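You operate a simulated robot arm through the tools that you are given. There is no shell and no other tool. Be economical: measure what you need, move in short steps, check, and stop when the job is done.

Carry out the task below with a simulated two-armed robot. There is one attempt and no reset: what you move stays moved.

## Task
Pick up the tall carton with one hand, pass it to the other hand and put it on the top of the steel table. Set down upright: tall carton.

The check looks at the end state, three seconds after you hand in, the way a careful person would. Anything else that was tipped, shoved, dropped, spilled or broken makes it a failure.

## Robot
Two 7-joint arms with two-finger parallel grippers on one trunk, on a base that drives. Base frame: it is fixed to the floor where the robot stands at the start and does not move with it; the origin is under the middle of the robot, x ahead of it, y to its left, z up. Readings come in mm, degrees, newtons and seconds.
The left shoulder is at the start at [60, 189, 1003], the right one opposite. With the tool pointing down near the work surface each hand reaches from about 100 to 640 mm from the robot's upright axis, wherever it stands, measured 20 degrees to its own side. Places, roughly: tall carton (8x7x13 cm) [500, 100, 600]; top of the steel table [2700, -900, 800]. Payload 3.43 kg a hand.
The tool frame of a hand sits at the grasp point between the pads (the TCP): z along the fingers, y along the line on which they close. The tips reach 30 mm beyond it. The gripper opens to 94 mm. The fingers are 28 mm wide and 10 mm thick; the gripper's body (50 by 96 mm) begins 55 mm behind the TCP.
Orientation is that of the tool frame in the base frame, as [roll, pitch, yaw] about the fixed x, y, z axes, in that order (R = Rz(yaw) Ry(pitch) Rx(roll)). With the fingers straight down and closing along the base's y, the tool's x points along the base's -x, its y along +y and its z along -z.

## Interface
- The arms move only by the tool move_arm. It takes "left_moves", "right_moves" or both (then of equal length, played together; a hand with none holds still); each is one flat list of numbers, 6 for each row, row after row: the shift along the base's x, y, z in mm, then the turn, a rotation vector about the base's x, y, z in degrees. In form: [dx, dy, dz, wx, wy, wz, dx, dy, dz, wx, wy, wz, ...]. A call has 1 to 12 rows; each row shifts and turns the commanded pose from where the row before left it. "left_gripper" and "right_gripper" are, for a hand that has rows, the finger opening in mm, from 0 to 94, set as the call begins (left out, the last holds). Each row takes 0.2 s and may step no farther than 50 mm and 8.6 degrees from the row before; otherwise, or with a gripper value out of range, the whole call is refused. Where a pose cannot be reached the arm comes as near as it can. A force on the tool above 40 N (or 10 N above the force at the start of the call, whichever is more), or a blocked arm, ends the call early, and 0.2 s more pass. The fingers move at their own pace (about 153 mm/s each) and stop on an object; they squeeze with about 34 N. The grip force told is the motor's: it shows also when the fingers shut on nothing. Time passes only in rows, and 0.2 s behind the last, so rows that do not move let the fingers close. The reply holds the time, the measured pose of the TCP, the force on the tool along the base axes, the opening and the grip force, in the units named above and with some noise, with the torque about the TCP (base axes, N m) and any sound that the robot's microphone picked up.
- Cameras (640 x 400 px; columns grow to the right, rows downward): "scene" is now at [4.8, 20.3, 1540.3]; the picture's right is [0.31, -0.95, 0.00], its down [-0.82, -0.27, -0.51] and it looks along [0.48, 0.16, -0.86] (base axes); focal length 253 px, centre (320, 200). "left" rides on the left gripper at [76, -14, -102] in its tool frame; the picture's right is [0.18, 0.98, 0.00], its down [-0.75, 0.14, -0.64] and it looks along [-0.63, 0.12, 0.77] (tool axes); focal length 243 px, centre (320, 200). "right" rides on the right gripper at [76, 14, -103] in its tool frame; the picture's right is [-0.18, 0.98, 0.00], its down [-0.75, -0.14, -0.64] and it looks along [-0.63, -0.12, 0.77] (tool axes); focal length 243 px, centre (320, 200). There is no depth. A picture from a camera that has moved, and an enlarged one, comes with that camera's place and axes in the base frame and with its lens.
- camera(camera): a new picture of that camera. No time passes.
- raise_lower(by): slides the trunk up (or, below 0, down) by that many mm; the arms and the scene camera ride with it, the base frame stays. It gives what a move gives, with no picture.
- steer(legs): drives the robot by 1 to 6 legs, each [ahead, left, turn to the left] in mm, mm and degrees, along the robot's own axes; the way and the turn of a leg run together, so that a leg with both is an arc; at most 1500 mm and 180 degrees a leg. The arms and the cameras ride along, it lands a little off, and it stops where it bumps. It gives what a move gives.
- turn_head(pan, tilt): turns the head with the scene camera to pan (to the left, within 86 degrees either way) and tilt (down, from -29 to 69), counted from straight ahead of the robot. It gives what a move gives.
- inspect(camera, box): a new picture of the part [left, top, right, bottom] of that camera's present view, enlarged. No time passes.
- finish_job(): hands the job in; it is judged then, once.

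Go step by step. Nothing tells you exact positions but the pictures and the camera data: compare them with the known pose of the tool, close in by small moves and look again before you grip or let go. The budget is 120 turns and 108 pictures, counting those below and the enlarged ones. Unless the task says otherwise, let go and move clear before handing in, and close with one line.

The tools are called as name(argument=value, ...) on one line, values as JSON. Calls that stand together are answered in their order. move_arm: Moves the arms, as the interface text tells. Its arguments: {"type":"object","properties":{"left_moves":{"type":"array","items":{"type":"number"}},"left_gripper":{"type":"number"},"right_moves":{"type":"array","items":{"type":"number"}},"right_gripper":{"type":"number"}},"required":[]} The other tools are called the same way: raise_lower (by) slides the trunk up or down; steer (legs) drives the base; turn_head (pan, tilt) turns the head that bears the scene camera; camera (camera) takes a picture; inspect (camera, box) takes an enlarged picture of a part of a camera's view; finish_job () hands the job in.

At the start:

```text
t: 0.0
left_ee_pos: [357.1, 207.8, 888.3]
left_tool_rot: [-180.0, 0.0, 180.0]
left_contact_force: [0.1, -0.2, 0.2]
left_moment: [-0.02, 0.01, -0.01]
left_opening: 93.9
left_grip_force: 0.1
right_ee_pos: [329.6, -115.3, 816.4]
right_tool_rot: [180.0, 0.0, -179.9]
right_contact_force: [0.2, -1.0, 0.8]
right_moment: [0.01, 0.04, 0.0]
right_opening: 93.9
right_grip_force: 0.0
trunk travel left (down, up): [-675.0, 315.0]
robot x, y, heading: [1.4, 0.2, 0.1]
head pan, tilt: [18.1, 59.4]
```

scene: 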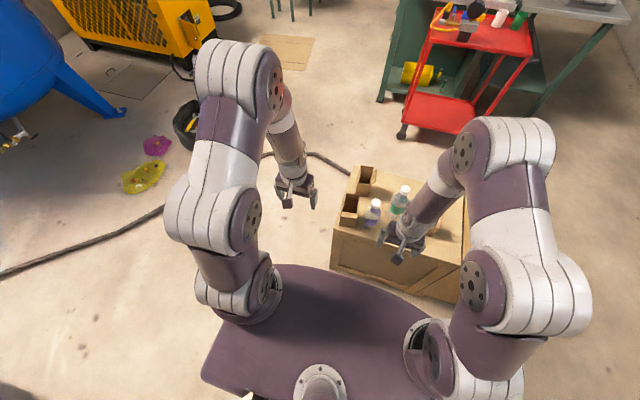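
right: 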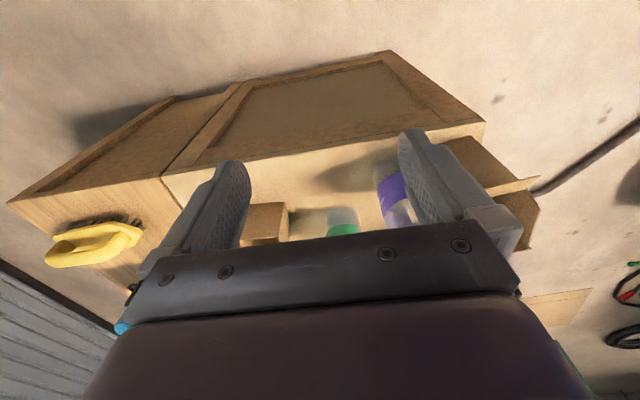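
left: 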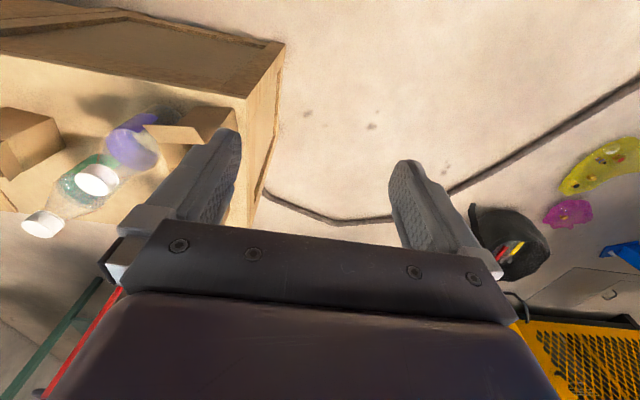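

I see a wooden crate-like stand with two bottles and a few boxes on it. I will enlarge that part to identify the tall carton.

inspect(camera="scene", box=[310, 150, 490, 310])

inspect(camera="left", box=[0, 0, 320, 250])

inspect(camera="scene", box=[370, 0, 640, 160])

```text
2.50 times, centred on (400, 230) of scene
camera zoom: at [4.8, 20.3, 1540.3], right [0.31, -0.95, 0.0], down [-0.82, -0.27, -0.51], along [0.48, 0.16, -0.86], focal length 633 px, centre (120, 125)
```

zoom: 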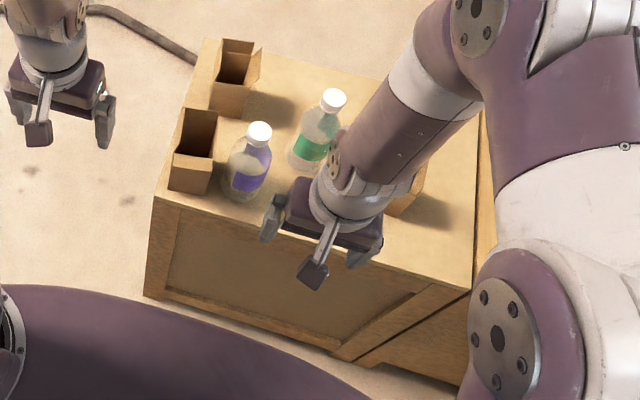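

```text
1.60 times, centred on (160, 125) of left
camera zoom: at [280.1, 193.3, 992.0], right [-0.18, 0.98, 0.0], down [0.75, 0.14, 0.64], along [0.63, 0.12, -0.77], focal length 388 px, centre (576, 320)
```

zoom: 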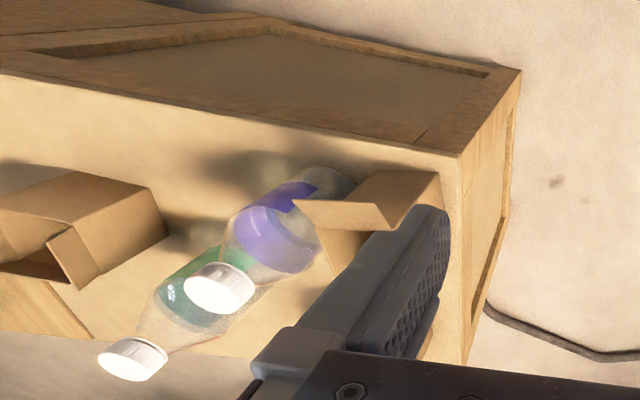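

```text
2.37 times, centred on (505, 80) of scene
camera zoom: at [4.8, 20.3, 1540.3], right [0.31, -0.95, 0.0], down [-0.82, -0.27, -0.51], along [0.48, 0.16, -0.86], focal length 600 px, centre (-118, 484)
```

zoom: 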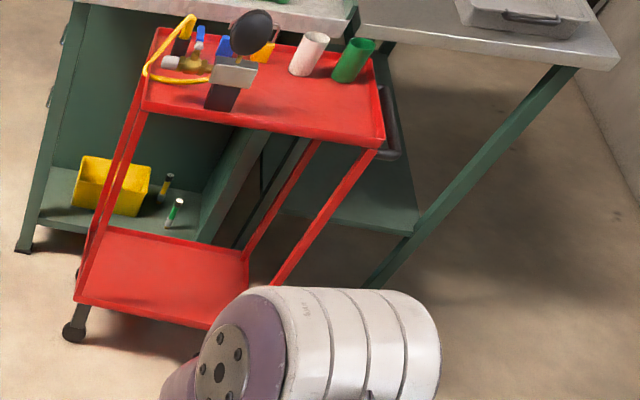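

The right arm hides part of the stand top; I move it aside and up to see every box.

move_arm(right_moves=[0, -50, 20, 0, 0, 0, 0, -50, 20, 0, 0, 0, 0, -50, 20, 0, 0, 0, 0, -50, 0, 0, 0, 0, 0, -50, 0, 0, 0, 0])

inspect(camera="scene", box=[310, 150, 490, 310])

camera(camera="right")

```text
refused: row 1 steps farther than a row can; nothing moved
```

```text
2.50 times, centred on (400, 230) of scene
camera zoom: at [4.8, 20.3, 1540.3], right [0.31, -0.95, 0.0], down [-0.82, -0.27, -0.51], along [0.48, 0.16, -0.86], focal length 633 px, centre (120, 125)
```

zoom: 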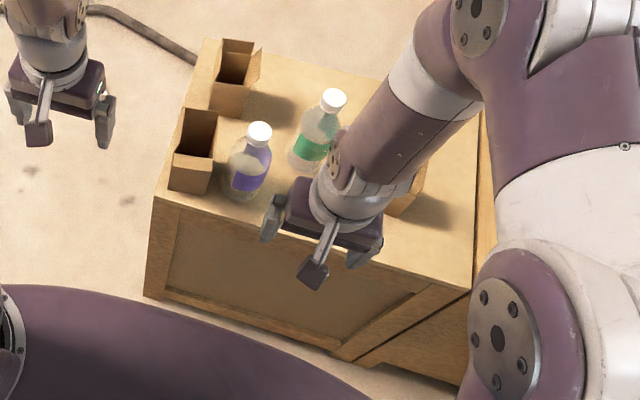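

```text
100 pictures are left
camera right: at [254.0, -101.2, 919.3], right [0.18, 0.98, 0.0], down [0.75, -0.14, 0.64], along [0.63, -0.12, -0.77], focal length 243 px, centre (320, 200)
```

right: 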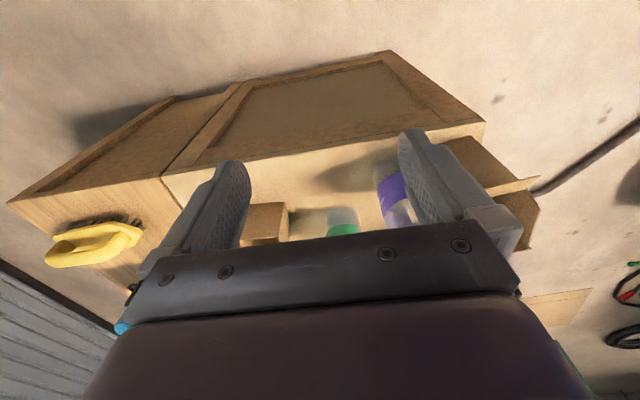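

The row was longer than 50 mm; I use smaller rows.

move_arm(right_moves=[0, -45, 15, 0, 0, 0, 0, -45, 15, 0, 0, 0, 0, -45, 15, 0, 0, 0, 0, -45, 0, 0, 0, 0, 0, -45, 0, 0, 0, 0])

inspect(camera="scene", box=[310, 150, 490, 310])

```text
t: 1.2
left_ee_pos: [357.0, 207.4, 889.8]
left_tool_rot: [179.9, 0.0, 180.0]
left_contact_force: [-0.7, 0.1, 0.2]
left_moment: [0.04, -0.01, 0.0]
left_opening: 94.0
left_grip_force: 0.1
right_ee_pos: [329.0, -343.6, 862.4]
right_tool_rot: [179.9, 0.0, -179.8]
right_contact_force: [0.2, 0.5, -0.6]
right_moment: [-0.02, -0.01, 0.01]
right_opening: 93.8
right_grip_force: 0.1
trunk travel left (down, up): [-675.0, 315.0]
robot x, y, heading: [0.2, -3.6, -0.1]
head pan, tilt: [18.1, 59.4]
```

```text
2.50 times, centred on (400, 230) of scene
camera zoom: at [4.6, 19.0, 1540.3], right [0.31, -0.95, 0.0], down [-0.82, -0.27, -0.51], along [0.48, 0.16, -0.86], focal length 633 px, centre (120, 125)
```

zoom: 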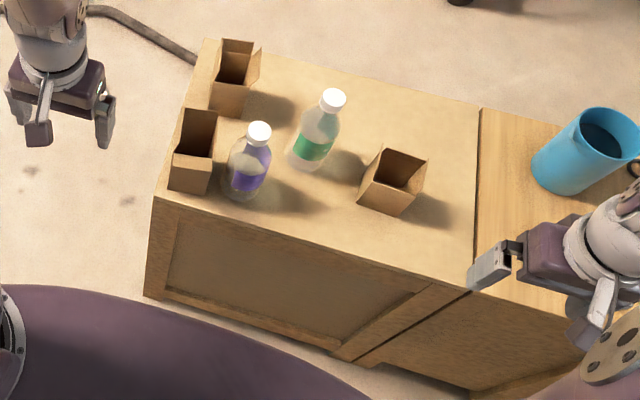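

Three open cartons stand there; I need their sizes to tell which is the tall one. I enlarge them more.

inspect(camera="scene", box=[328, 160, 392, 230])

inspect(camera="scene", box=[400, 195, 464, 245])

camera(camera="right")

```text
5.71 times, centred on (360, 195) of scene
camera zoom: at [4.6, 19.0, 1540.3], right [0.31, -0.95, 0.0], down [-0.82, -0.27, -0.51], along [0.48, 0.16, -0.86], focal length 1447 px, centre (91, 229)
```

zoom: 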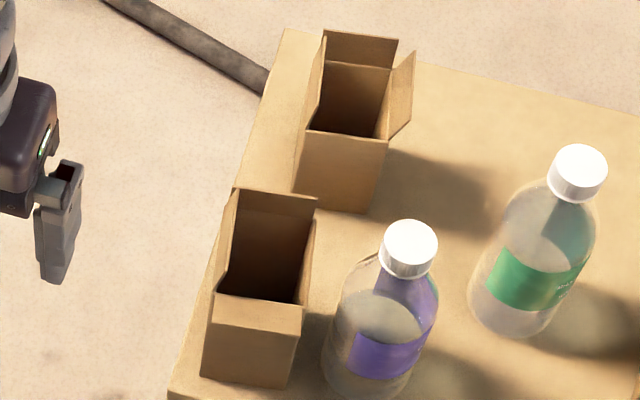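

```text
8.00 times, centred on (432, 220) of scene
camera zoom: at [4.6, 19.0, 1540.3], right [0.31, -0.95, 0.0], down [-0.82, -0.27, -0.51], along [0.48, 0.16, -0.86], focal length 2026 px, centre (-576, 40)
```

zoom: 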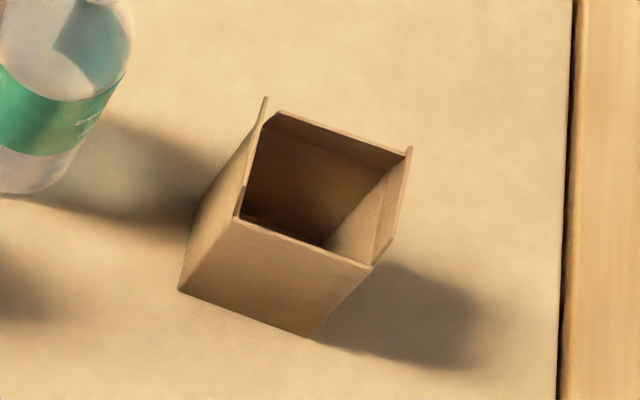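

```text
96 pictures are left
camera right: at [253.0, -329.5, 964.7], right [0.18, 0.98, 0.0], down [0.75, -0.14, 0.64], along [0.63, -0.12, -0.77], focal length 243 px, centre (320, 200)
```

right: 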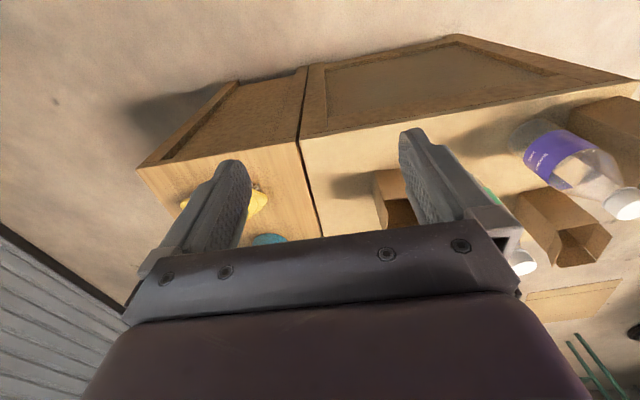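

The near-left box measures about 70 mm wide and 130 mm high; the other two are about 90 mm, so it is the tall carton, around [512, 58] and turned about 10°. I plan a side grip by the left hand (fingers towards −y), and start by turning the left tool.

move_arm(left_moves=[0, 10, 0, 0, 0, 8.2, 0, 10, 0, 0, 0, 8.2, 0, 10, 0, 0, 0, 8.2, 0, 10, 0, 0, 0, 8.2, 0, 10, 0, 0, 0, 8.2, 0, 10, 0, 0, 0, 8.2, 0, 10, 0, 0, 0, 8.2, 0, 10, 0, 0, 0, 8.2, 0, 10, 0, 0, 0, 8.2, 0, 10, 0, 0, 0, 8.2, 0, 10, 0, 0, 0, 8])

move_arm(left_moves=[0, 10, 0, -8.2, 0, 0, 0, 10, 0, -8.2, 0, 0, 0, 10, 0, -8.2, 0, 0, 0, 10, 0, -8.2, 0, 0, 0, 10, 0, -8.2, 0, 0, 0, 10, 0, -8.2, 0, 0, 0, 10, 0, -8.2, 0, 0, 0, 10, 0, -8.2, 0, 0, 0, 10, 0, -8.2, 0, 0, 0, 10, 0, -8.2, 0, 0, 0, 10, 0, -8, 0, 0])

camera(camera="scene")

camera(camera="left")

```text
t: 3.6
left_ee_pos: [357.1, 320.0, 889.3]
left_tool_rot: [-179.9, 0.0, -90.0]
left_contact_force: [0.4, 0.2, 0.2]
left_moment: [0.01, 0.0, 0.0]
left_opening: 93.7
left_grip_force: 0.0
right_ee_pos: [328.8, -341.2, 863.5]
right_tool_rot: [-180.0, 0.0, -179.9]
right_contact_force: [0.5, -0.1, -0.4]
right_moment: [0.0, -0.01, 0.03]
right_opening: 94.1
right_grip_force: 0.1
trunk travel left (down, up): [-675.0, 315.0]
robot x, y, heading: [-0.3, -3.0, 0.2]
head pan, tilt: [18.1, 59.4]
```

```text
t: 6.0
left_ee_pos: [135.3, 164.4, 801.6]
left_tool_rot: [-178.6, -86.0, -91.4]
left_contact_force: [0.0, -0.1, 0.0]
left_moment: [0.0, 0.02, 0.0]
left_opening: 93.9
left_grip_force: 0.0
left hand out of reach, approached as far as the arm can: row 5, 6, 7, 8, 9, 10, 11
right_ee_pos: [328.3, -342.1, 863.0]
right_tool_rot: [180.0, 0.0, -179.9]
right_contact_force: [-0.7, 0.1, -0.5]
right_moment: [-0.02, -0.04, 0.0]
right_opening: 93.9
right_grip_force: 0.0
trunk travel left (down, up): [-675.0, 315.0]
robot x, y, heading: [-1.2, -0.2, 0.1]
head pan, tilt: [18.1, 59.4]
```

```text
95 pictures are left
camera scene: at [3.8, 20.7, 1540.4], right [0.31, -0.95, 0.0], down [-0.82, -0.27, -0.51], along [0.48, 0.16, -0.86], focal length 253 px, centre (320, 200)
```

scene: 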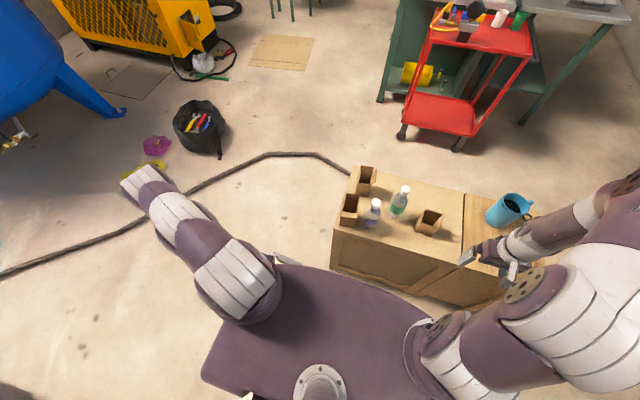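

```text
94 pictures are left
camera left: at [148.3, 261.6, 885.0], right [-0.98, -0.01, 0.18], down [-0.14, 0.69, -0.71], along [-0.12, -0.72, -0.68], focal length 243 px, centre (320, 200)
```

left: 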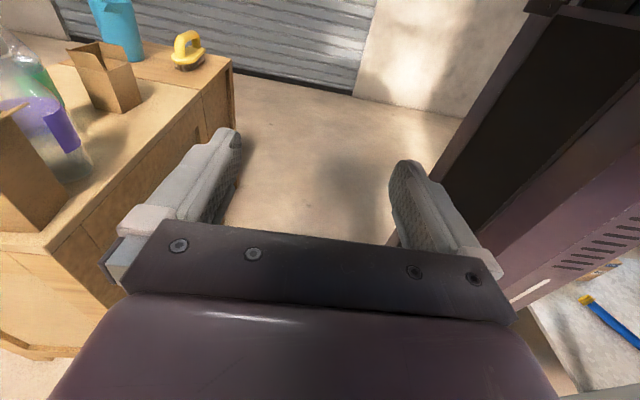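

The turn took the arm out of reach and pulled the hand back to [135, 164]. I nudge it forward to learn where it goes from here.

move_arm(left_moves=[20, 0, 10, 0, 0, 0, 20, 0, 10, 0, 0, 0])

```text
t: 6.6
left_ee_pos: [152.8, 147.3, 824.3]
left_tool_rot: [179.7, -86.0, -89.7]
left_contact_force: [0.0, -0.9, 0.1]
left_moment: [0.01, -0.04, -0.03]
left_opening: 94.0
left_grip_force: 0.0
left hand out of reach, approached as far as the arm can: row 1, 2
right_ee_pos: [329.8, -342.5, 863.5]
right_tool_rot: [-180.0, 0.1, 179.9]
right_contact_force: [0.9, -0.2, -0.4]
right_moment: [0.01, 0.03, -0.01]
right_opening: 94.3
right_grip_force: 0.0
trunk travel left (down, up): [-675.0, 315.0]
robot x, y, heading: [0.6, 0.9, -0.1]
head pan, tilt: [18.1, 59.4]
```

I bring the commanded pose back inward in y.

move_arm(left_moves=[0, -45, 0, 0, 0, 0, 0, -45, 0, 0, 0, 0, 0, -45, 0, 0, 0, 0])

camera(camera="scene")

```text
t: 7.2
left_ee_pos: [157.0, 80.1, 822.9]
left_tool_rot: [179.0, -85.6, -88.9]
left_contact_force: [1.6, 0.1, -0.7]
left_moment: [-0.13, 0.08, -0.11]
left_opening: 94.0
left_grip_force: 0.1
left hand out of reach, approached as far as the arm can: row 2
right_ee_pos: [329.9, -343.2, 863.0]
right_tool_rot: [179.9, 0.1, -180.0]
right_contact_force: [0.9, 0.1, 0.0]
right_moment: [-0.03, 0.03, -0.02]
right_opening: 94.0
right_grip_force: 0.0
trunk travel left (down, up): [-675.0, 315.0]
robot x, y, heading: [0.5, -2.0, 0.4]
head pan, tilt: [18.1, 59.4]
stopped in row 2 (left hand): the force on the tool passed its limit at 54 N (the readings are from after the stop); the commanded pose is now the measured one
```

```text
93 pictures are left
camera scene: at [5.6, 19.5, 1540.3], right [0.31, -0.95, 0.0], down [-0.82, -0.27, -0.51], along [0.48, 0.16, -0.86], focal length 253 px, centre (320, 200)
```

scene: 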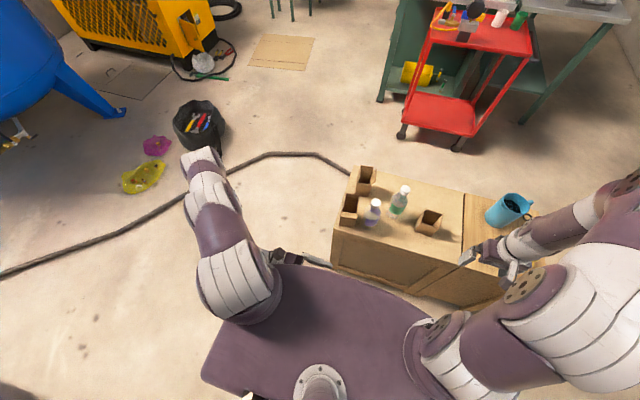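

The hand grazed the robot's own body; commanded now equals measured. I move it forward, away from the body.

move_arm(left_moves=[40, 5, 0, 0, 0, 0, 40, 5, 0, 0, 0, 0, 40, 5, 0, 0, 0, 0, 40, 5, 0, 0, 0, 0])

camera(camera="scene")

```text
t: 8.2
left_ee_pos: [164.2, 106.9, 825.9]
left_tool_rot: [179.1, -85.6, -88.9]
left_contact_force: [-0.1, -0.3, 0.0]
left_moment: [0.0, 0.0, 0.0]
left_opening: 93.9
left_grip_force: 0.0
left hand out of reach, approached as far as the arm can: row 1, 2, 3, 4
right_ee_pos: [327.6, -341.9, 863.1]
right_tool_rot: [-179.9, 0.0, -179.9]
right_contact_force: [0.2, 0.3, 0.9]
right_moment: [0.02, 0.0, 0.0]
right_opening: 93.8
right_grip_force: 0.1
trunk travel left (down, up): [-675.0, 315.0]
robot x, y, heading: [-1.5, 0.3, -0.0]
head pan, tilt: [18.1, 59.4]
```

```text
92 pictures are left
camera scene: at [4.6, 20.4, 1540.3], right [0.31, -0.95, 0.0], down [-0.82, -0.27, -0.51], along [0.48, 0.16, -0.86], focal length 253 px, centre (320, 200)
```

scene: 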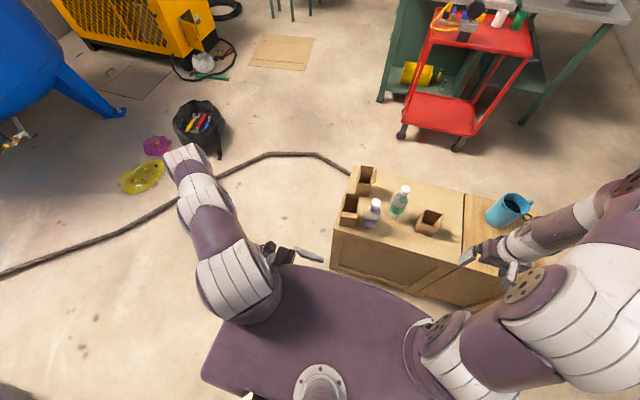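

The camera-up wrist turn meets a joint limit here. I undo the turn and will try the opposite wrist turn with only a partial tilt.

move_arm(left_moves=[0, 10, 5, 8.2, 0, 0, 0, 10, 5, 8.2, 0, 0, 0, 10, 5, 8.2, 0, 0, 0, 10, 5, 8.2, 0, 0, 0, 10, 5, 8.2, 0, 0, 0, 10, 5, 8.2, 0, 0, 0, 10, 5, 8.2, 0, 0, 0, 10, 5, 8.2, 0, 0, 0, 10, 0, 8.2, 0, 0, 0, 10, 0, 8.2, 0, 0, 0, 10, 0, 4, 0, 0])

camera(camera="left")

```text
t: 9.0
left_ee_pos: [169.3, 139.5, 838.3]
left_tool_rot: [-179.7, -60.1, -89.1]
left_contact_force: [91.4, -26.4, 29.6]
left_moment: [4.27, 7.66, -6.78]
left_opening: 93.9
left_grip_force: 0.1
right_ee_pos: [328.0, -342.3, 863.6]
right_tool_rot: [-179.9, 0.0, -179.9]
right_contact_force: [-0.5, 0.2, 0.3]
right_moment: [0.0, -0.02, -0.01]
right_opening: 93.9
right_grip_force: 0.1
trunk travel left (down, up): [-675.0, 315.0]
robot x, y, heading: [-1.4, -0.8, -0.1]
head pan, tilt: [18.1, 59.4]
stopped in row 4 (left hand): the force on the tool passed its limit at 79 N (the readings are from after the stop); the commanded pose is now the measured one
```

```text
91 pictures are left
camera left: at [182.3, 190.7, 957.0], right [-0.98, -0.11, 0.16], down [-0.16, 0.93, -0.33], along [-0.11, -0.35, -0.93], focal length 243 px, centre (320, 200)
```

left: 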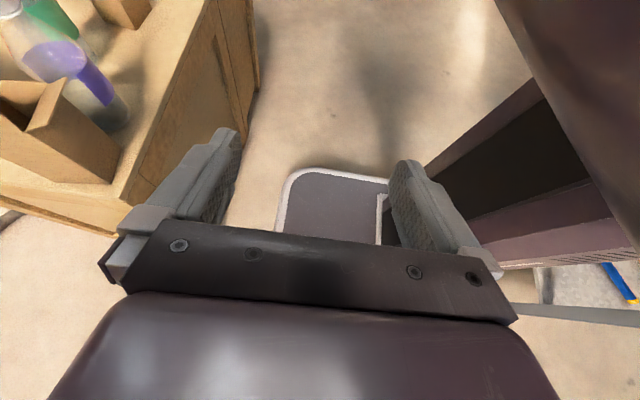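

The hand's back is against the trunk; I move it forward (and slightly out) from there.

move_arm(left_moves=[15, 5, 0, 0, 0, 0, 30, 5, 0, 0, 0, 0, 30, 5, 0, 0, 0, 0, 30, 5, 0, 0, 0, 0, 30, 5, 0, 0, 0, 0])

```text
t: 10.2
left_ee_pos: [303.7, 165.7, 836.6]
left_tool_rot: [-179.8, -60.0, -89.3]
left_contact_force: [0.2, 0.5, -0.8]
left_moment: [-0.02, 0.02, -0.01]
left_opening: 94.0
left_grip_force: 0.0
right_ee_pos: [329.3, -342.5, 862.8]
right_tool_rot: [-180.0, -0.2, -180.0]
right_contact_force: [0.6, 0.4, -0.3]
right_moment: [-0.02, 0.0, 0.0]
right_opening: 93.9
right_grip_force: 0.0
trunk travel left (down, up): [-675.0, 315.0]
robot x, y, heading: [2.4, 3.2, -0.1]
head pan, tilt: [18.1, 59.4]
```

Free now, with the fingers 30° below horizontal toward −y, which is just what I want. I move further forward and look.

move_arm(left_moves=[30, 10, 0, 0, 0, 0, 30, 10, 0, 0, 0, 0, 30, 10, 0, 0, 0, 0, 30, 10, 0, 0, 0, 0, 30, 10, 0, 0, 0, 0])

camera(camera="left")

camera(camera="scene")

```text
t: 11.4
left_ee_pos: [308.6, 163.2, 825.3]
left_tool_rot: [-179.7, -60.1, -89.6]
left_contact_force: [0.7, -0.9, 0.2]
left_moment: [-0.01, -0.01, 0.01]
left_opening: 94.2
left_grip_force: 0.1
left hand out of reach, approached as far as the arm can: row 1, 2, 3, 4, 5
right_ee_pos: [329.1, -342.4, 862.9]
right_tool_rot: [-179.9, 0.0, 179.9]
right_contact_force: [0.0, 0.0, -0.9]
right_moment: [0.0, -0.01, 0.0]
right_opening: 94.0
right_grip_force: 0.2
trunk travel left (down, up): [-675.0, 315.0]
robot x, y, heading: [-0.7, 0.9, -0.1]
head pan, tilt: [18.1, 59.4]
```

```text
90 pictures are left
camera left: at [321.6, 215.0, 942.1], right [-0.98, -0.1, 0.16], down [-0.15, 0.93, -0.33], along [-0.11, -0.35, -0.93], focal length 243 px, centre (320, 200)
```

left: 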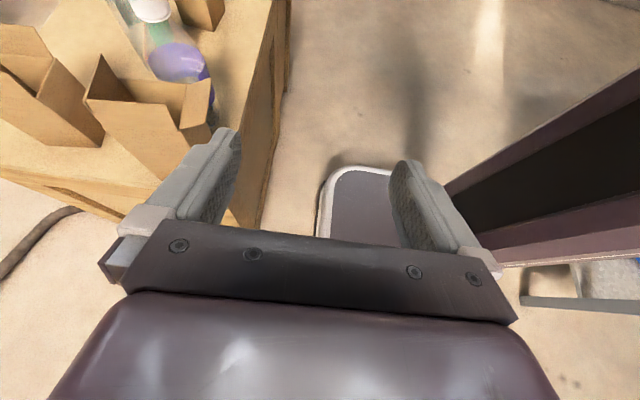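

```text
89 pictures are left
camera scene: at [4.8, 20.3, 1540.3], right [0.31, -0.95, 0.0], down [-0.82, -0.27, -0.51], along [0.48, 0.16, -0.86], focal length 253 px, centre (320, 200)
```

scene: 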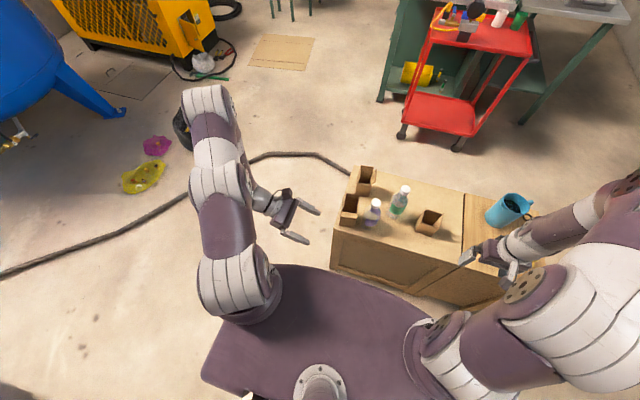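

At this tilt the arm can't reach further sideways-forward, so I'll instead drive the robot to the left end of the stand and face the carton (heading ≈ −80°), where the same grip is a plain forward one. First I fold the left hand back to pointing down.

move_arm(left_moves=[0, 0, 0, 8.5, 0, 0, 0, 0, 5, 8.5, 0, 0, 0, 0, 5, 8.5, 0, 0, 0, 0, 5, 8.5, 0, 0, 0, 0, 5, 8.5, 0, 0, 0, 0, 5, 8.5, 0, 0, 0, 0, 5, 8.5, 0, 0, 0, 0, 5, 0, 0, 0])

move_arm(left_moves=[0, 0, 5, 0, 0, -8.2, 0, 0, 5, 0, 0, -8.2, 0, 0, 5, 0, 0, -8.2, 0, 0, 5, 0, 0, -8.2, 0, 0, 5, 0, 0, -8.2, 0, 0, 5, 0, 0, -8.2, 0, 0, 5, 0, 0, -8.2, 0, 0, 5, 0, 0, -8.2, 0, 0, 0, 0, 0, -8.2, 0, 0, 0, 0, 0, -8.2, 0, 0, 0, 0, 0, -8])

```text
t: 13.2
left_ee_pos: [307.7, 166.0, 860.0]
left_tool_rot: [-179.3, -0.5, -89.8]
left_contact_force: [-0.1, 0.3, -0.4]
left_moment: [0.03, 0.02, 0.03]
left_opening: 94.0
left_grip_force: 0.1
right_ee_pos: [328.2, -342.0, 864.0]
right_tool_rot: [-180.0, 0.0, 179.9]
right_contact_force: [-0.1, 0.6, -0.7]
right_moment: [0.02, -0.02, -0.01]
right_opening: 93.8
right_grip_force: 0.0
trunk travel left (down, up): [-675.0, 315.0]
robot x, y, heading: [-0.7, 1.4, -0.0]
head pan, tilt: [18.1, 59.4]
```

```text
t: 15.6
left_ee_pos: [307.4, 165.3, 899.9]
left_tool_rot: [-179.4, -0.5, -179.9]
left_contact_force: [0.0, 0.0, -0.2]
left_moment: [0.0, -0.03, 0.01]
left_opening: 94.1
left_grip_force: 0.0
right_ee_pos: [328.0, -341.6, 862.4]
right_tool_rot: [179.9, 0.0, 179.9]
right_contact_force: [-0.7, -0.6, -0.3]
right_moment: [0.0, -0.02, 0.01]
right_opening: 93.9
right_grip_force: 0.0
trunk travel left (down, up): [-675.0, 315.0]
robot x, y, heading: [-0.7, 0.5, 0.3]
head pan, tilt: [18.1, 59.4]
```

The left hand points down again. I drive left, then ahead, then turn to face the stand's left end.

steer(legs=[[0, 540, 0], [420, 0, 0], [0, 0, -80]])

turn_head(pan=0, tilt=55)

camera(camera="scene")

camera(camera="left")

```text
t: 24.4
left_ee_pos: [636.8, 253.6, 899.9]
left_tool_rot: [-179.4, -0.6, 98.2]
left_contact_force: [-0.5, -0.1, -0.5]
left_moment: [0.02, -0.01, -0.01]
left_opening: 93.9
left_grip_force: 0.1
right_ee_pos: [137.0, 161.8, 862.2]
right_tool_rot: [-180.0, -0.1, 98.0]
right_contact_force: [-0.8, -0.1, -0.3]
right_moment: [-0.01, -0.01, 0.0]
right_opening: 94.3
right_grip_force: 0.0
trunk travel left (down, up): [-675.0, 315.0]
robot x, y, heading: [427.6, 531.3, -82.0]
head pan, tilt: [18.1, 59.4]
```

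```text
t: 25.2
left_ee_pos: [637.1, 253.4, 899.7]
left_tool_rot: [-179.4, -0.6, 98.3]
left_contact_force: [0.2, -0.2, 0.4]
left_moment: [-0.02, -0.01, 0.0]
left_opening: 93.9
left_grip_force: 0.0
right_ee_pos: [137.1, 161.9, 862.6]
right_tool_rot: [180.0, 0.0, 98.1]
right_contact_force: [-0.1, -0.1, -0.3]
right_moment: [0.05, 0.01, -0.02]
right_opening: 94.0
right_grip_force: 0.1
trunk travel left (down, up): [-675.0, 315.0]
robot x, y, heading: [427.8, 534.2, -82.1]
head pan, tilt: [0.0, 55.0]
```

```text
88 pictures are left
camera scene: at [432.4, 522.3, 1545.7], right [-0.99, -0.14, 0.0], down [-0.11, 0.81, -0.57], along [0.08, -0.57, -0.82], focal length 253 px, centre (320, 200)
```

scene: 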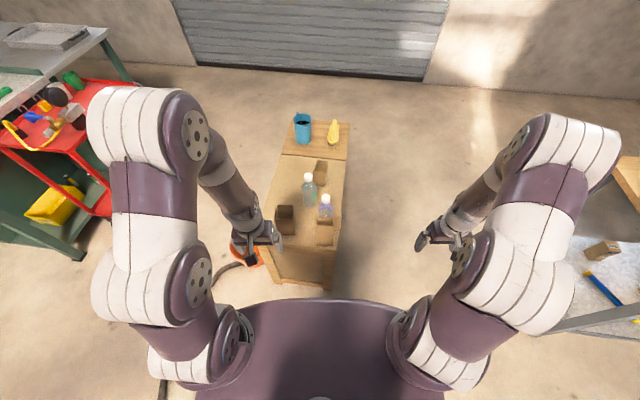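

```text
87 pictures are left
camera left: at [612.4, 326.1, 1004.0], right [0.95, 0.32, -0.01], down [0.26, -0.73, 0.63], along [0.2, -0.6, -0.77], focal length 243 px, centre (320, 200)
```

left: 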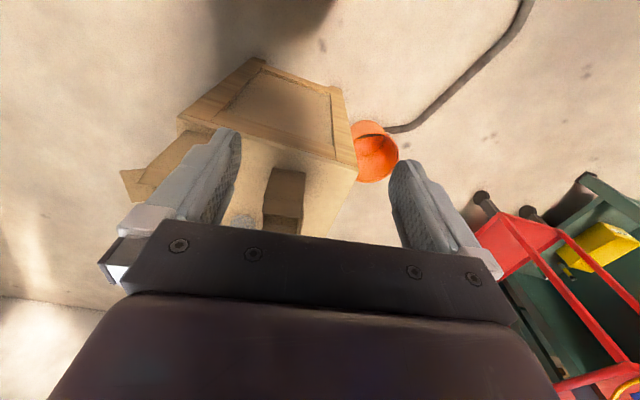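

Now I face the stand's end, with the tall carton on its near right corner. I enlarge it.

inspect(camera="scene", box=[260, 150, 360, 295])

inspect(camera="scene", box=[300, 185, 348, 255])

camera(camera="right")

```text
2.76 times, centred on (310, 222) of scene
camera zoom: at [432.4, 522.3, 1545.7], right [-0.99, -0.14, 0.0], down [-0.11, 0.81, -0.57], along [0.08, -0.57, -0.82], focal length 699 px, centre (348, 138)
```

zoom: 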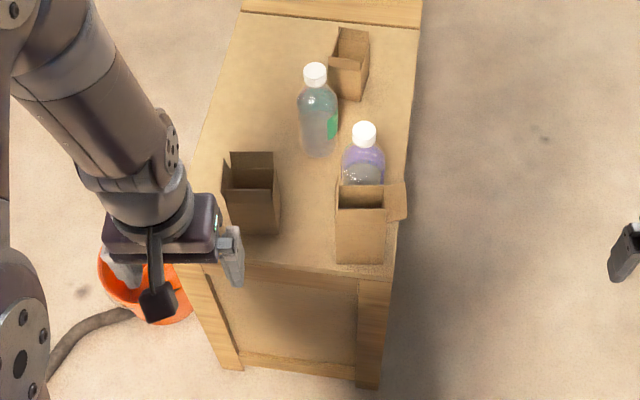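

```text
5.71 times, centred on (324, 220) of scene
camera zoom: at [432.4, 522.3, 1545.7], right [-0.99, -0.14, 0.0], down [-0.11, 0.81, -0.57], along [0.08, -0.57, -0.82], focal length 1447 px, centre (297, 86)
```

zoom: 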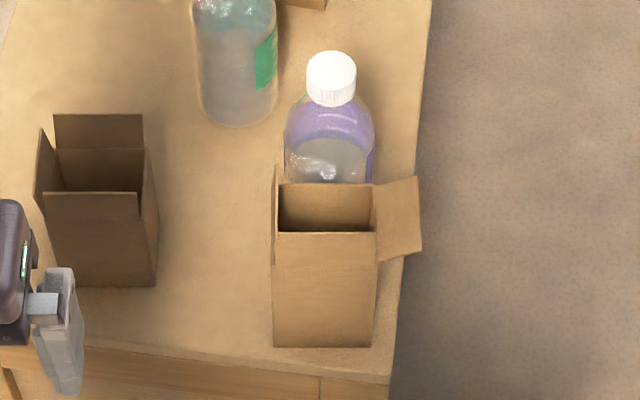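

```text
84 pictures are left
camera right: at [140.8, 239.1, 965.0], right [1.0, -0.05, 0.0], down [-0.03, -0.77, 0.64], along [-0.03, -0.64, -0.77], focal length 243 px, centre (320, 200)
```

right: 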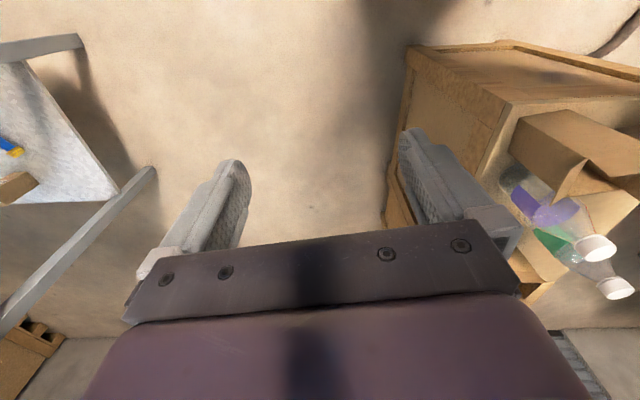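

From two views the stand top is at z≈595 and the carton's centre is about [481, 50], with its sides along my heading; its rim is at ≈725 with flaps above, one flap sticking out at −x. I bring the left hand in front of it, tilted 60° from straight down.

move_arm(left_moves=[-22, -5, -10, -8.42, -1.18, 0, -22, -5, -10, -8.42, -1.18, 0, -22, -5, -10, -8.42, -1.18, 0, -22, -5, -10, -8.42, -1.18, 0, -22, -5, -10, -8.42, -1.18, 0, -22, -5, -10, -8.42, -1.18, 0, -22, -5, -10, -8.42, -1.18, 0, -19, -5, -10, 0, 0, 0])

camera(camera="left")

inspect(camera="scene", box=[260, 150, 400, 295])

```text
t: 27.2
left_ee_pos: [518.6, 208.5, 849.7]
left_tool_rot: [-179.8, 44.6, 103.7]
left_contact_force: [-0.1, -1.4, 0.2]
left_moment: [0.0, -0.04, -0.01]
left_opening: 93.9
left_grip_force: 0.1
left hand out of reach, approached as far as the arm can: row 2, 3, 4
right_ee_pos: [135.5, 162.4, 862.8]
right_tool_rot: [180.0, 0.0, 98.1]
right_contact_force: [0.1, 0.1, -0.8]
right_moment: [0.01, -0.03, 0.01]
right_opening: 94.0
right_grip_force: 0.1
trunk travel left (down, up): [-675.0, 315.0]
robot x, y, heading: [425.4, 534.2, -82.3]
head pan, tilt: [0.0, 55.0]
stopped in row 8 (left hand): the arm was blocked; the commanded pose is now the measured one
```

```text
83 pictures are left
camera left: at [473.7, 328.3, 870.2], right [0.92, 0.36, -0.13], down [0.16, -0.05, 0.99], along [0.35, -0.93, -0.1], focal length 243 px, centre (320, 200)
```

left: 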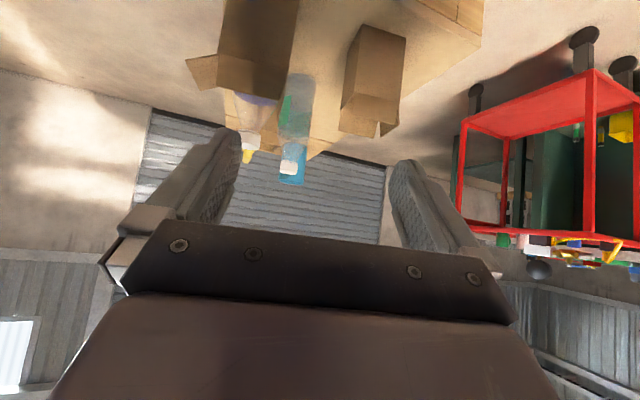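

```text
2.76 times, centred on (330, 222) of scene
camera zoom: at [432.5, 522.9, 1545.7], right [-0.99, -0.14, 0.0], down [-0.11, 0.81, -0.57], along [0.08, -0.57, -0.82], focal length 699 px, centre (292, 138)
```

zoom: 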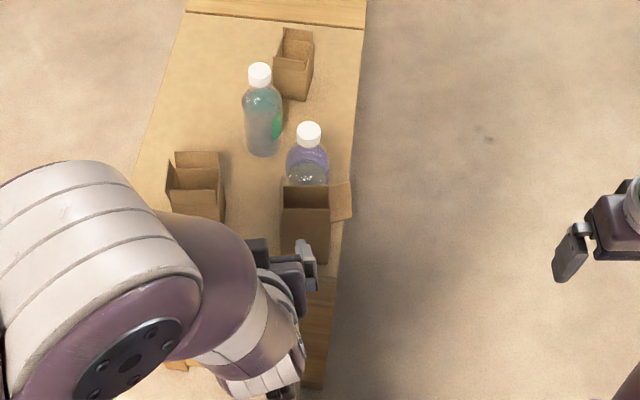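

The arm is too folded that close. I back the robot off by 130 mm and lower the trunk by 150 mm to give the wrist room.

steer(legs=[[-130, 0, 0]])

raise_lower(by=-130)

move_arm(left_moves=[0, -20, 0, 0, 0, -5.5, 0, -30, 0, 0, 0, 0, 0, -30, 0, 0, 0, 0])

camera(camera="scene")

camera(camera="left")

```text
t: 28.5
left_ee_pos: [498.5, 340.1, 850.8]
left_tool_rot: [-179.8, 44.6, 103.7]
left_contact_force: [-0.3, -0.1, -0.3]
left_moment: [0.0, -0.01, 0.0]
left_opening: 94.0
left_grip_force: 0.0
right_ee_pos: [118.1, 293.1, 863.3]
right_tool_rot: [180.0, 0.0, 98.1]
right_contact_force: [-0.3, 0.0, 0.0]
right_moment: [0.01, -0.01, 0.0]
right_opening: 93.9
right_grip_force: 0.1
trunk travel left (down, up): [-675.0, 315.0]
robot x, y, heading: [411.4, 664.6, -81.9]
head pan, tilt: [0.0, 55.0]
```

```text
t: 30.1
left_ee_pos: [498.3, 341.0, 721.3]
left_tool_rot: [-179.7, 44.7, 103.8]
left_contact_force: [0.2, 0.4, 0.1]
left_moment: [0.01, 0.0, 0.03]
left_opening: 93.8
left_grip_force: 0.1
right_ee_pos: [119.1, 292.7, 733.2]
right_tool_rot: [179.9, 0.0, 98.1]
right_contact_force: [-0.7, 0.1, -0.2]
right_moment: [0.01, -0.03, -0.02]
right_opening: 93.9
right_grip_force: 0.2
trunk travel left (down, up): [-545.0, 445.0]
robot x, y, heading: [408.2, 662.1, -81.8]
head pan, tilt: [0.0, 55.0]
```

```text
t: 30.9
left_ee_pos: [499.5, 258.8, 720.0]
left_tool_rot: [-179.8, 44.6, 98.3]
left_contact_force: [0.7, 0.2, -0.7]
left_moment: [0.02, 0.03, -0.03]
left_opening: 93.8
left_grip_force: 0.1
right_ee_pos: [119.3, 292.0, 732.1]
right_tool_rot: [180.0, 0.1, 98.2]
right_contact_force: [0.1, -0.5, 0.6]
right_moment: [0.01, -0.04, 0.01]
right_opening: 94.2
right_grip_force: 0.0
trunk travel left (down, up): [-545.0, 445.0]
robot x, y, heading: [411.1, 668.6, -81.9]
head pan, tilt: [0.0, 55.0]
```

```text
81 pictures are left
camera scene: at [413.9, 653.1, 1415.7], right [-0.99, -0.14, 0.0], down [-0.12, 0.81, -0.57], along [0.08, -0.57, -0.82], focal length 253 px, centre (320, 200)
```

scene: 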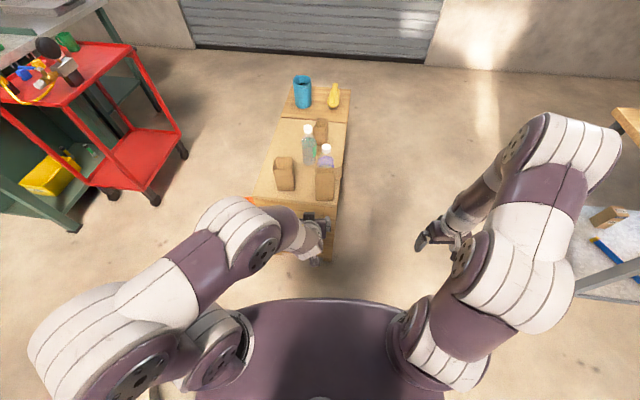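

```text
80 pictures are left
camera left: at [467.6, 382.4, 740.6], right [0.95, 0.27, -0.13], down [0.15, -0.07, 0.99], along [0.26, -0.96, -0.1], focal length 243 px, centre (320, 200)
```

left: 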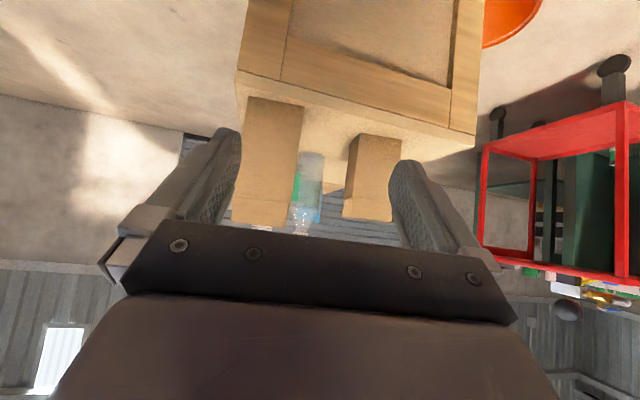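

The arm is comfortable now, and this view confirms the carton's near bottom corners at about [442, 81] and [510, 92]. I shift the hand onto the carton's centreline, tilt 20° more and lower it, staying in front.

move_arm(left_moves=[-16, 2, -26, -6.63, -0.94, 0, -16, 2, -26, -6.63, -0.94, 0, -15, 2, -26, -6.63, -0.94, 0])

camera(camera="left")

inspect(camera="scene", box=[240, 130, 380, 270])

```text
t: 31.7
left_ee_pos: [449.6, 252.1, 654.7]
left_tool_rot: [-179.6, 61.9, 98.5]
left_contact_force: [-1.1, 0.0, -0.9]
left_moment: [0.01, 0.01, -0.01]
left_opening: 93.7
left_grip_force: 0.1
left hand out of reach, approached as far as the arm can: row 3
right_ee_pos: [118.7, 292.7, 732.7]
right_tool_rot: [-180.0, 0.0, 98.0]
right_contact_force: [0.1, -1.2, 0.1]
right_moment: [-0.02, -0.01, 0.02]
right_opening: 93.7
right_grip_force: 0.1
trunk travel left (down, up): [-545.0, 445.0]
robot x, y, heading: [410.7, 664.9, -81.9]
head pan, tilt: [0.0, 55.0]
```

```text
79 pictures are left
camera left: at [417.9, 374.4, 636.3], right [0.96, 0.23, -0.17], down [0.11, 0.23, 0.97], along [0.26, -0.95, 0.19], focal length 243 px, centre (320, 200)
```

left: 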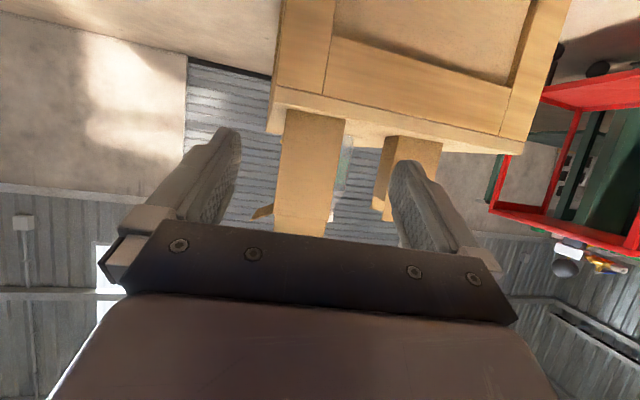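

```text
2.86 times, centred on (310, 200) of scene
camera zoom: at [413.7, 653.2, 1415.8], right [-0.99, -0.14, 0.0], down [-0.12, 0.81, -0.57], along [0.08, -0.57, -0.82], focal length 724 px, centre (349, 200)
```

zoom: 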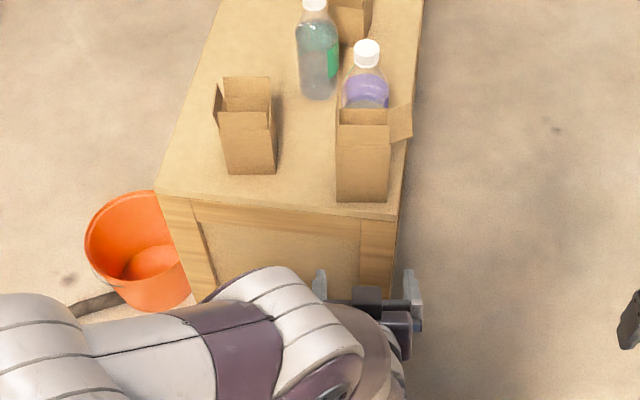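

The hand is centred on the carton within a few mm. I advance part-way, still short of the carton, and check again.

move_arm(left_moves=[6, -30, -4, 0, 0, 0, 6, -30, -4, 0, 0, 0, 6, -30, -4, 0, 0, 0, 2, -15, 0, 0, 0, 0])

camera(camera="left")

inspect(camera="scene", box=[280, 150, 380, 260])

```text
t: 32.7
left_ee_pos: [471.7, 146.7, 641.4]
left_tool_rot: [-179.9, 61.7, 98.3]
left_contact_force: [0.5, 0.4, 0.8]
left_moment: [-0.03, 0.01, -0.03]
left_opening: 94.2
left_grip_force: 0.1
right_ee_pos: [118.8, 292.6, 732.5]
right_tool_rot: [179.9, 0.1, 98.2]
right_contact_force: [0.1, 0.3, 0.1]
right_moment: [0.02, 0.01, 0.02]
right_opening: 93.9
right_grip_force: 0.1
trunk travel left (down, up): [-545.0, 445.0]
robot x, y, heading: [412.2, 664.7, -81.8]
head pan, tilt: [0.0, 55.0]
```

```text
77 pictures are left
camera left: at [438.6, 269.7, 623.7], right [0.96, 0.22, -0.16], down [0.11, 0.23, 0.97], along [0.25, -0.95, 0.19], focal length 243 px, centre (320, 200)
```

left: 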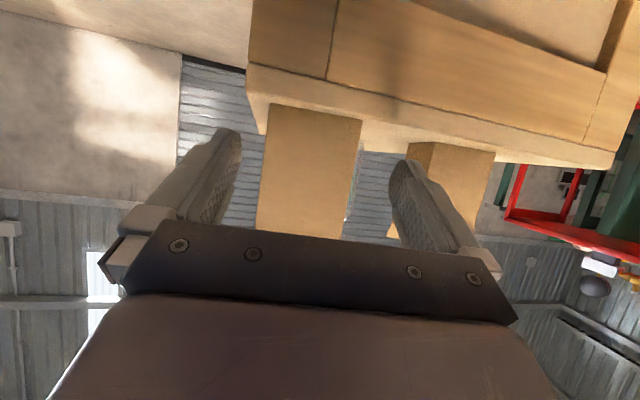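

```text
3.64 times, centred on (330, 205) of scene
camera zoom: at [413.7, 653.7, 1415.7], right [-0.99, -0.14, 0.0], down [-0.12, 0.81, -0.57], along [0.08, -0.57, -0.82], focal length 921 px, centre (284, 182)
```

zoom: 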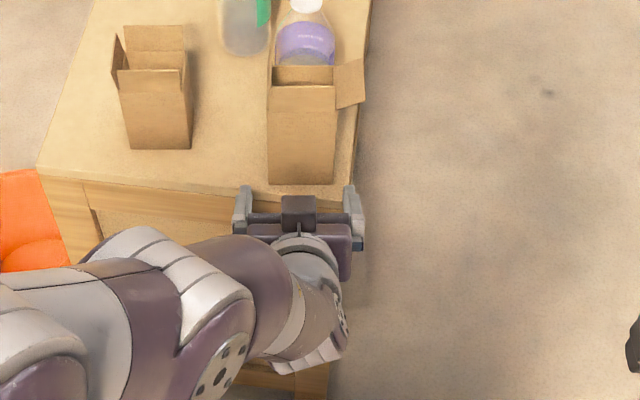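

The carton is about 71 mm wide between the fingers and sits some 4 mm toward −x of my axis. I correct that and slide the open fingers around it.

move_arm(left_moves=[-2, -14, 0, 0, 0, 0, 0, -18, 0, 0, 0, 0, 3, -18, 0, 0, 0, 0, 3, -18, 0, 0, 0, 0, 3, -18, 0, 0, 0, 0])

camera(camera="left")

inspect(camera="scene", box=[280, 150, 380, 260])

```text
t: 33.9
left_ee_pos: [477.0, 61.6, 641.7]
left_tool_rot: [-179.8, 61.8, 98.3]
left_contact_force: [0.9, -0.6, -0.1]
left_moment: [-0.01, 0.0, -0.02]
left_opening: 94.1
left_grip_force: 0.1
right_ee_pos: [117.4, 291.7, 733.0]
right_tool_rot: [-179.9, 0.0, 98.1]
right_contact_force: [0.2, 0.6, -0.7]
right_moment: [0.01, 0.01, 0.01]
right_opening: 94.0
right_grip_force: 0.0
trunk travel left (down, up): [-545.0, 445.0]
robot x, y, heading: [411.4, 669.4, -82.0]
head pan, tilt: [0.0, 55.0]
```

```text
75 pictures are left
camera left: at [445.1, 183.3, 624.1], right [0.96, 0.22, -0.16], down [0.11, 0.23, 0.97], along [0.25, -0.95, 0.19], focal length 243 px, centre (320, 200)
```

left: 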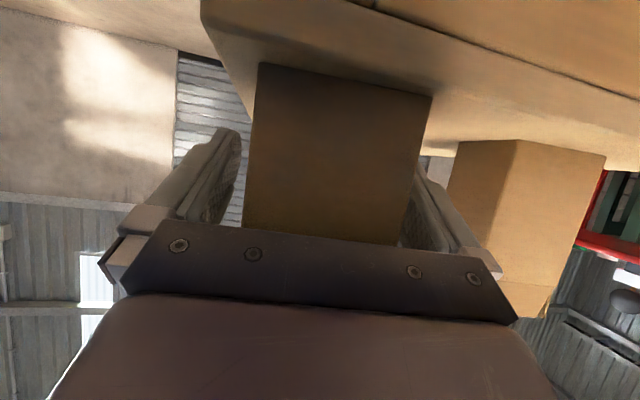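

```text
3.64 times, centred on (330, 205) of scene
camera zoom: at [413.8, 653.1, 1415.7], right [-0.99, -0.14, 0.0], down [-0.12, 0.81, -0.57], along [0.08, -0.57, -0.82], focal length 921 px, centre (284, 182)
```

zoom: 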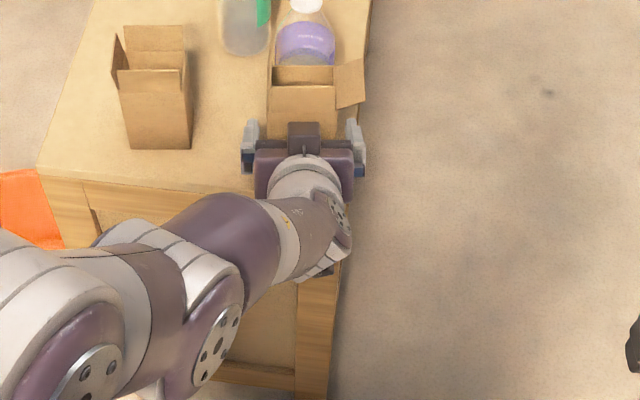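

The fingers straddle the carton; it now sits about 4 mm toward +x of the middle, so I centre and then close gently.

move_arm(left_moves=[4, 0.5, 0, 0, 0, 0])

move_arm(left_moves=[0, 0, 0, 0, 0, 0, 0, 0, 0, 0, 0, 0, 0, 0, 0, 0, 0, 0], left_gripper=40)

camera(camera="left")

inspect(camera="scene", box=[280, 150, 380, 260])

```text
t: 34.3
left_ee_pos: [480.5, 61.0, 642.2]
left_tool_rot: [-179.7, 61.7, 98.5]
left_contact_force: [-0.3, 0.3, -0.4]
left_moment: [0.01, 0.02, -0.03]
left_opening: 93.8
left_grip_force: 0.1
right_ee_pos: [119.1, 291.4, 733.7]
right_tool_rot: [180.0, 0.0, 98.2]
right_contact_force: [0.6, 0.6, 0.4]
right_moment: [0.02, 0.02, 0.0]
right_opening: 94.1
right_grip_force: 0.0
trunk travel left (down, up): [-545.0, 445.0]
robot x, y, heading: [407.2, 666.0, -82.0]
head pan, tilt: [0.0, 55.0]
```

```text
t: 35.1
left_ee_pos: [481.2, 60.4, 641.8]
left_tool_rot: [-179.7, 61.8, 98.3]
left_contact_force: [-0.3, -0.8, 1.8]
left_moment: [0.0, -0.06, -0.04]
left_opening: 73.6
left_grip_force: 33.8
right_ee_pos: [118.2, 292.3, 734.1]
right_tool_rot: [-179.9, 0.0, 98.1]
right_contact_force: [-0.5, -0.5, 0.4]
right_moment: [0.05, 0.01, -0.03]
right_opening: 94.0
right_grip_force: 0.1
trunk travel left (down, up): [-545.0, 445.0]
robot x, y, heading: [410.0, 664.9, -82.0]
head pan, tilt: [0.0, 55.0]
```

```text
73 pictures are left
camera left: at [448.4, 183.9, 624.4], right [0.96, 0.22, -0.16], down [0.11, 0.23, 0.97], along [0.25, -0.95, 0.19], focal length 243 px, centre (320, 200)
```

left: 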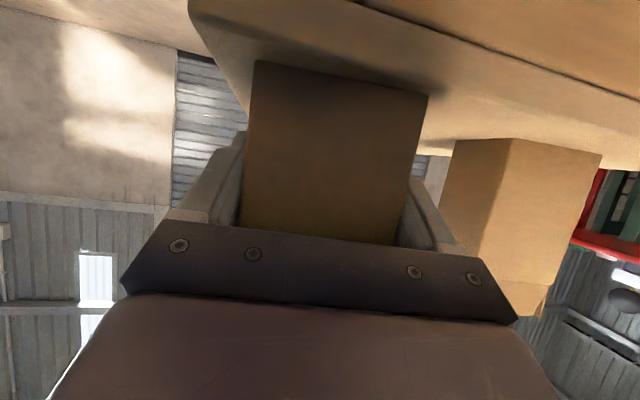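

```text
3.64 times, centred on (330, 205) of scene
camera zoom: at [413.7, 653.7, 1415.7], right [-0.99, -0.14, 0.0], down [-0.12, 0.81, -0.57], along [0.08, -0.57, -0.82], focal length 921 px, centre (284, 182)
```

zoom: 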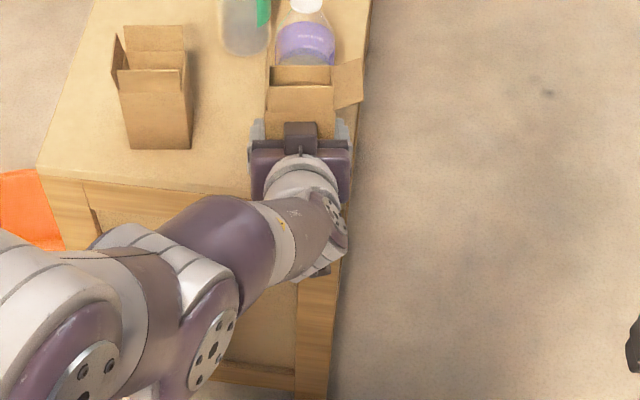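

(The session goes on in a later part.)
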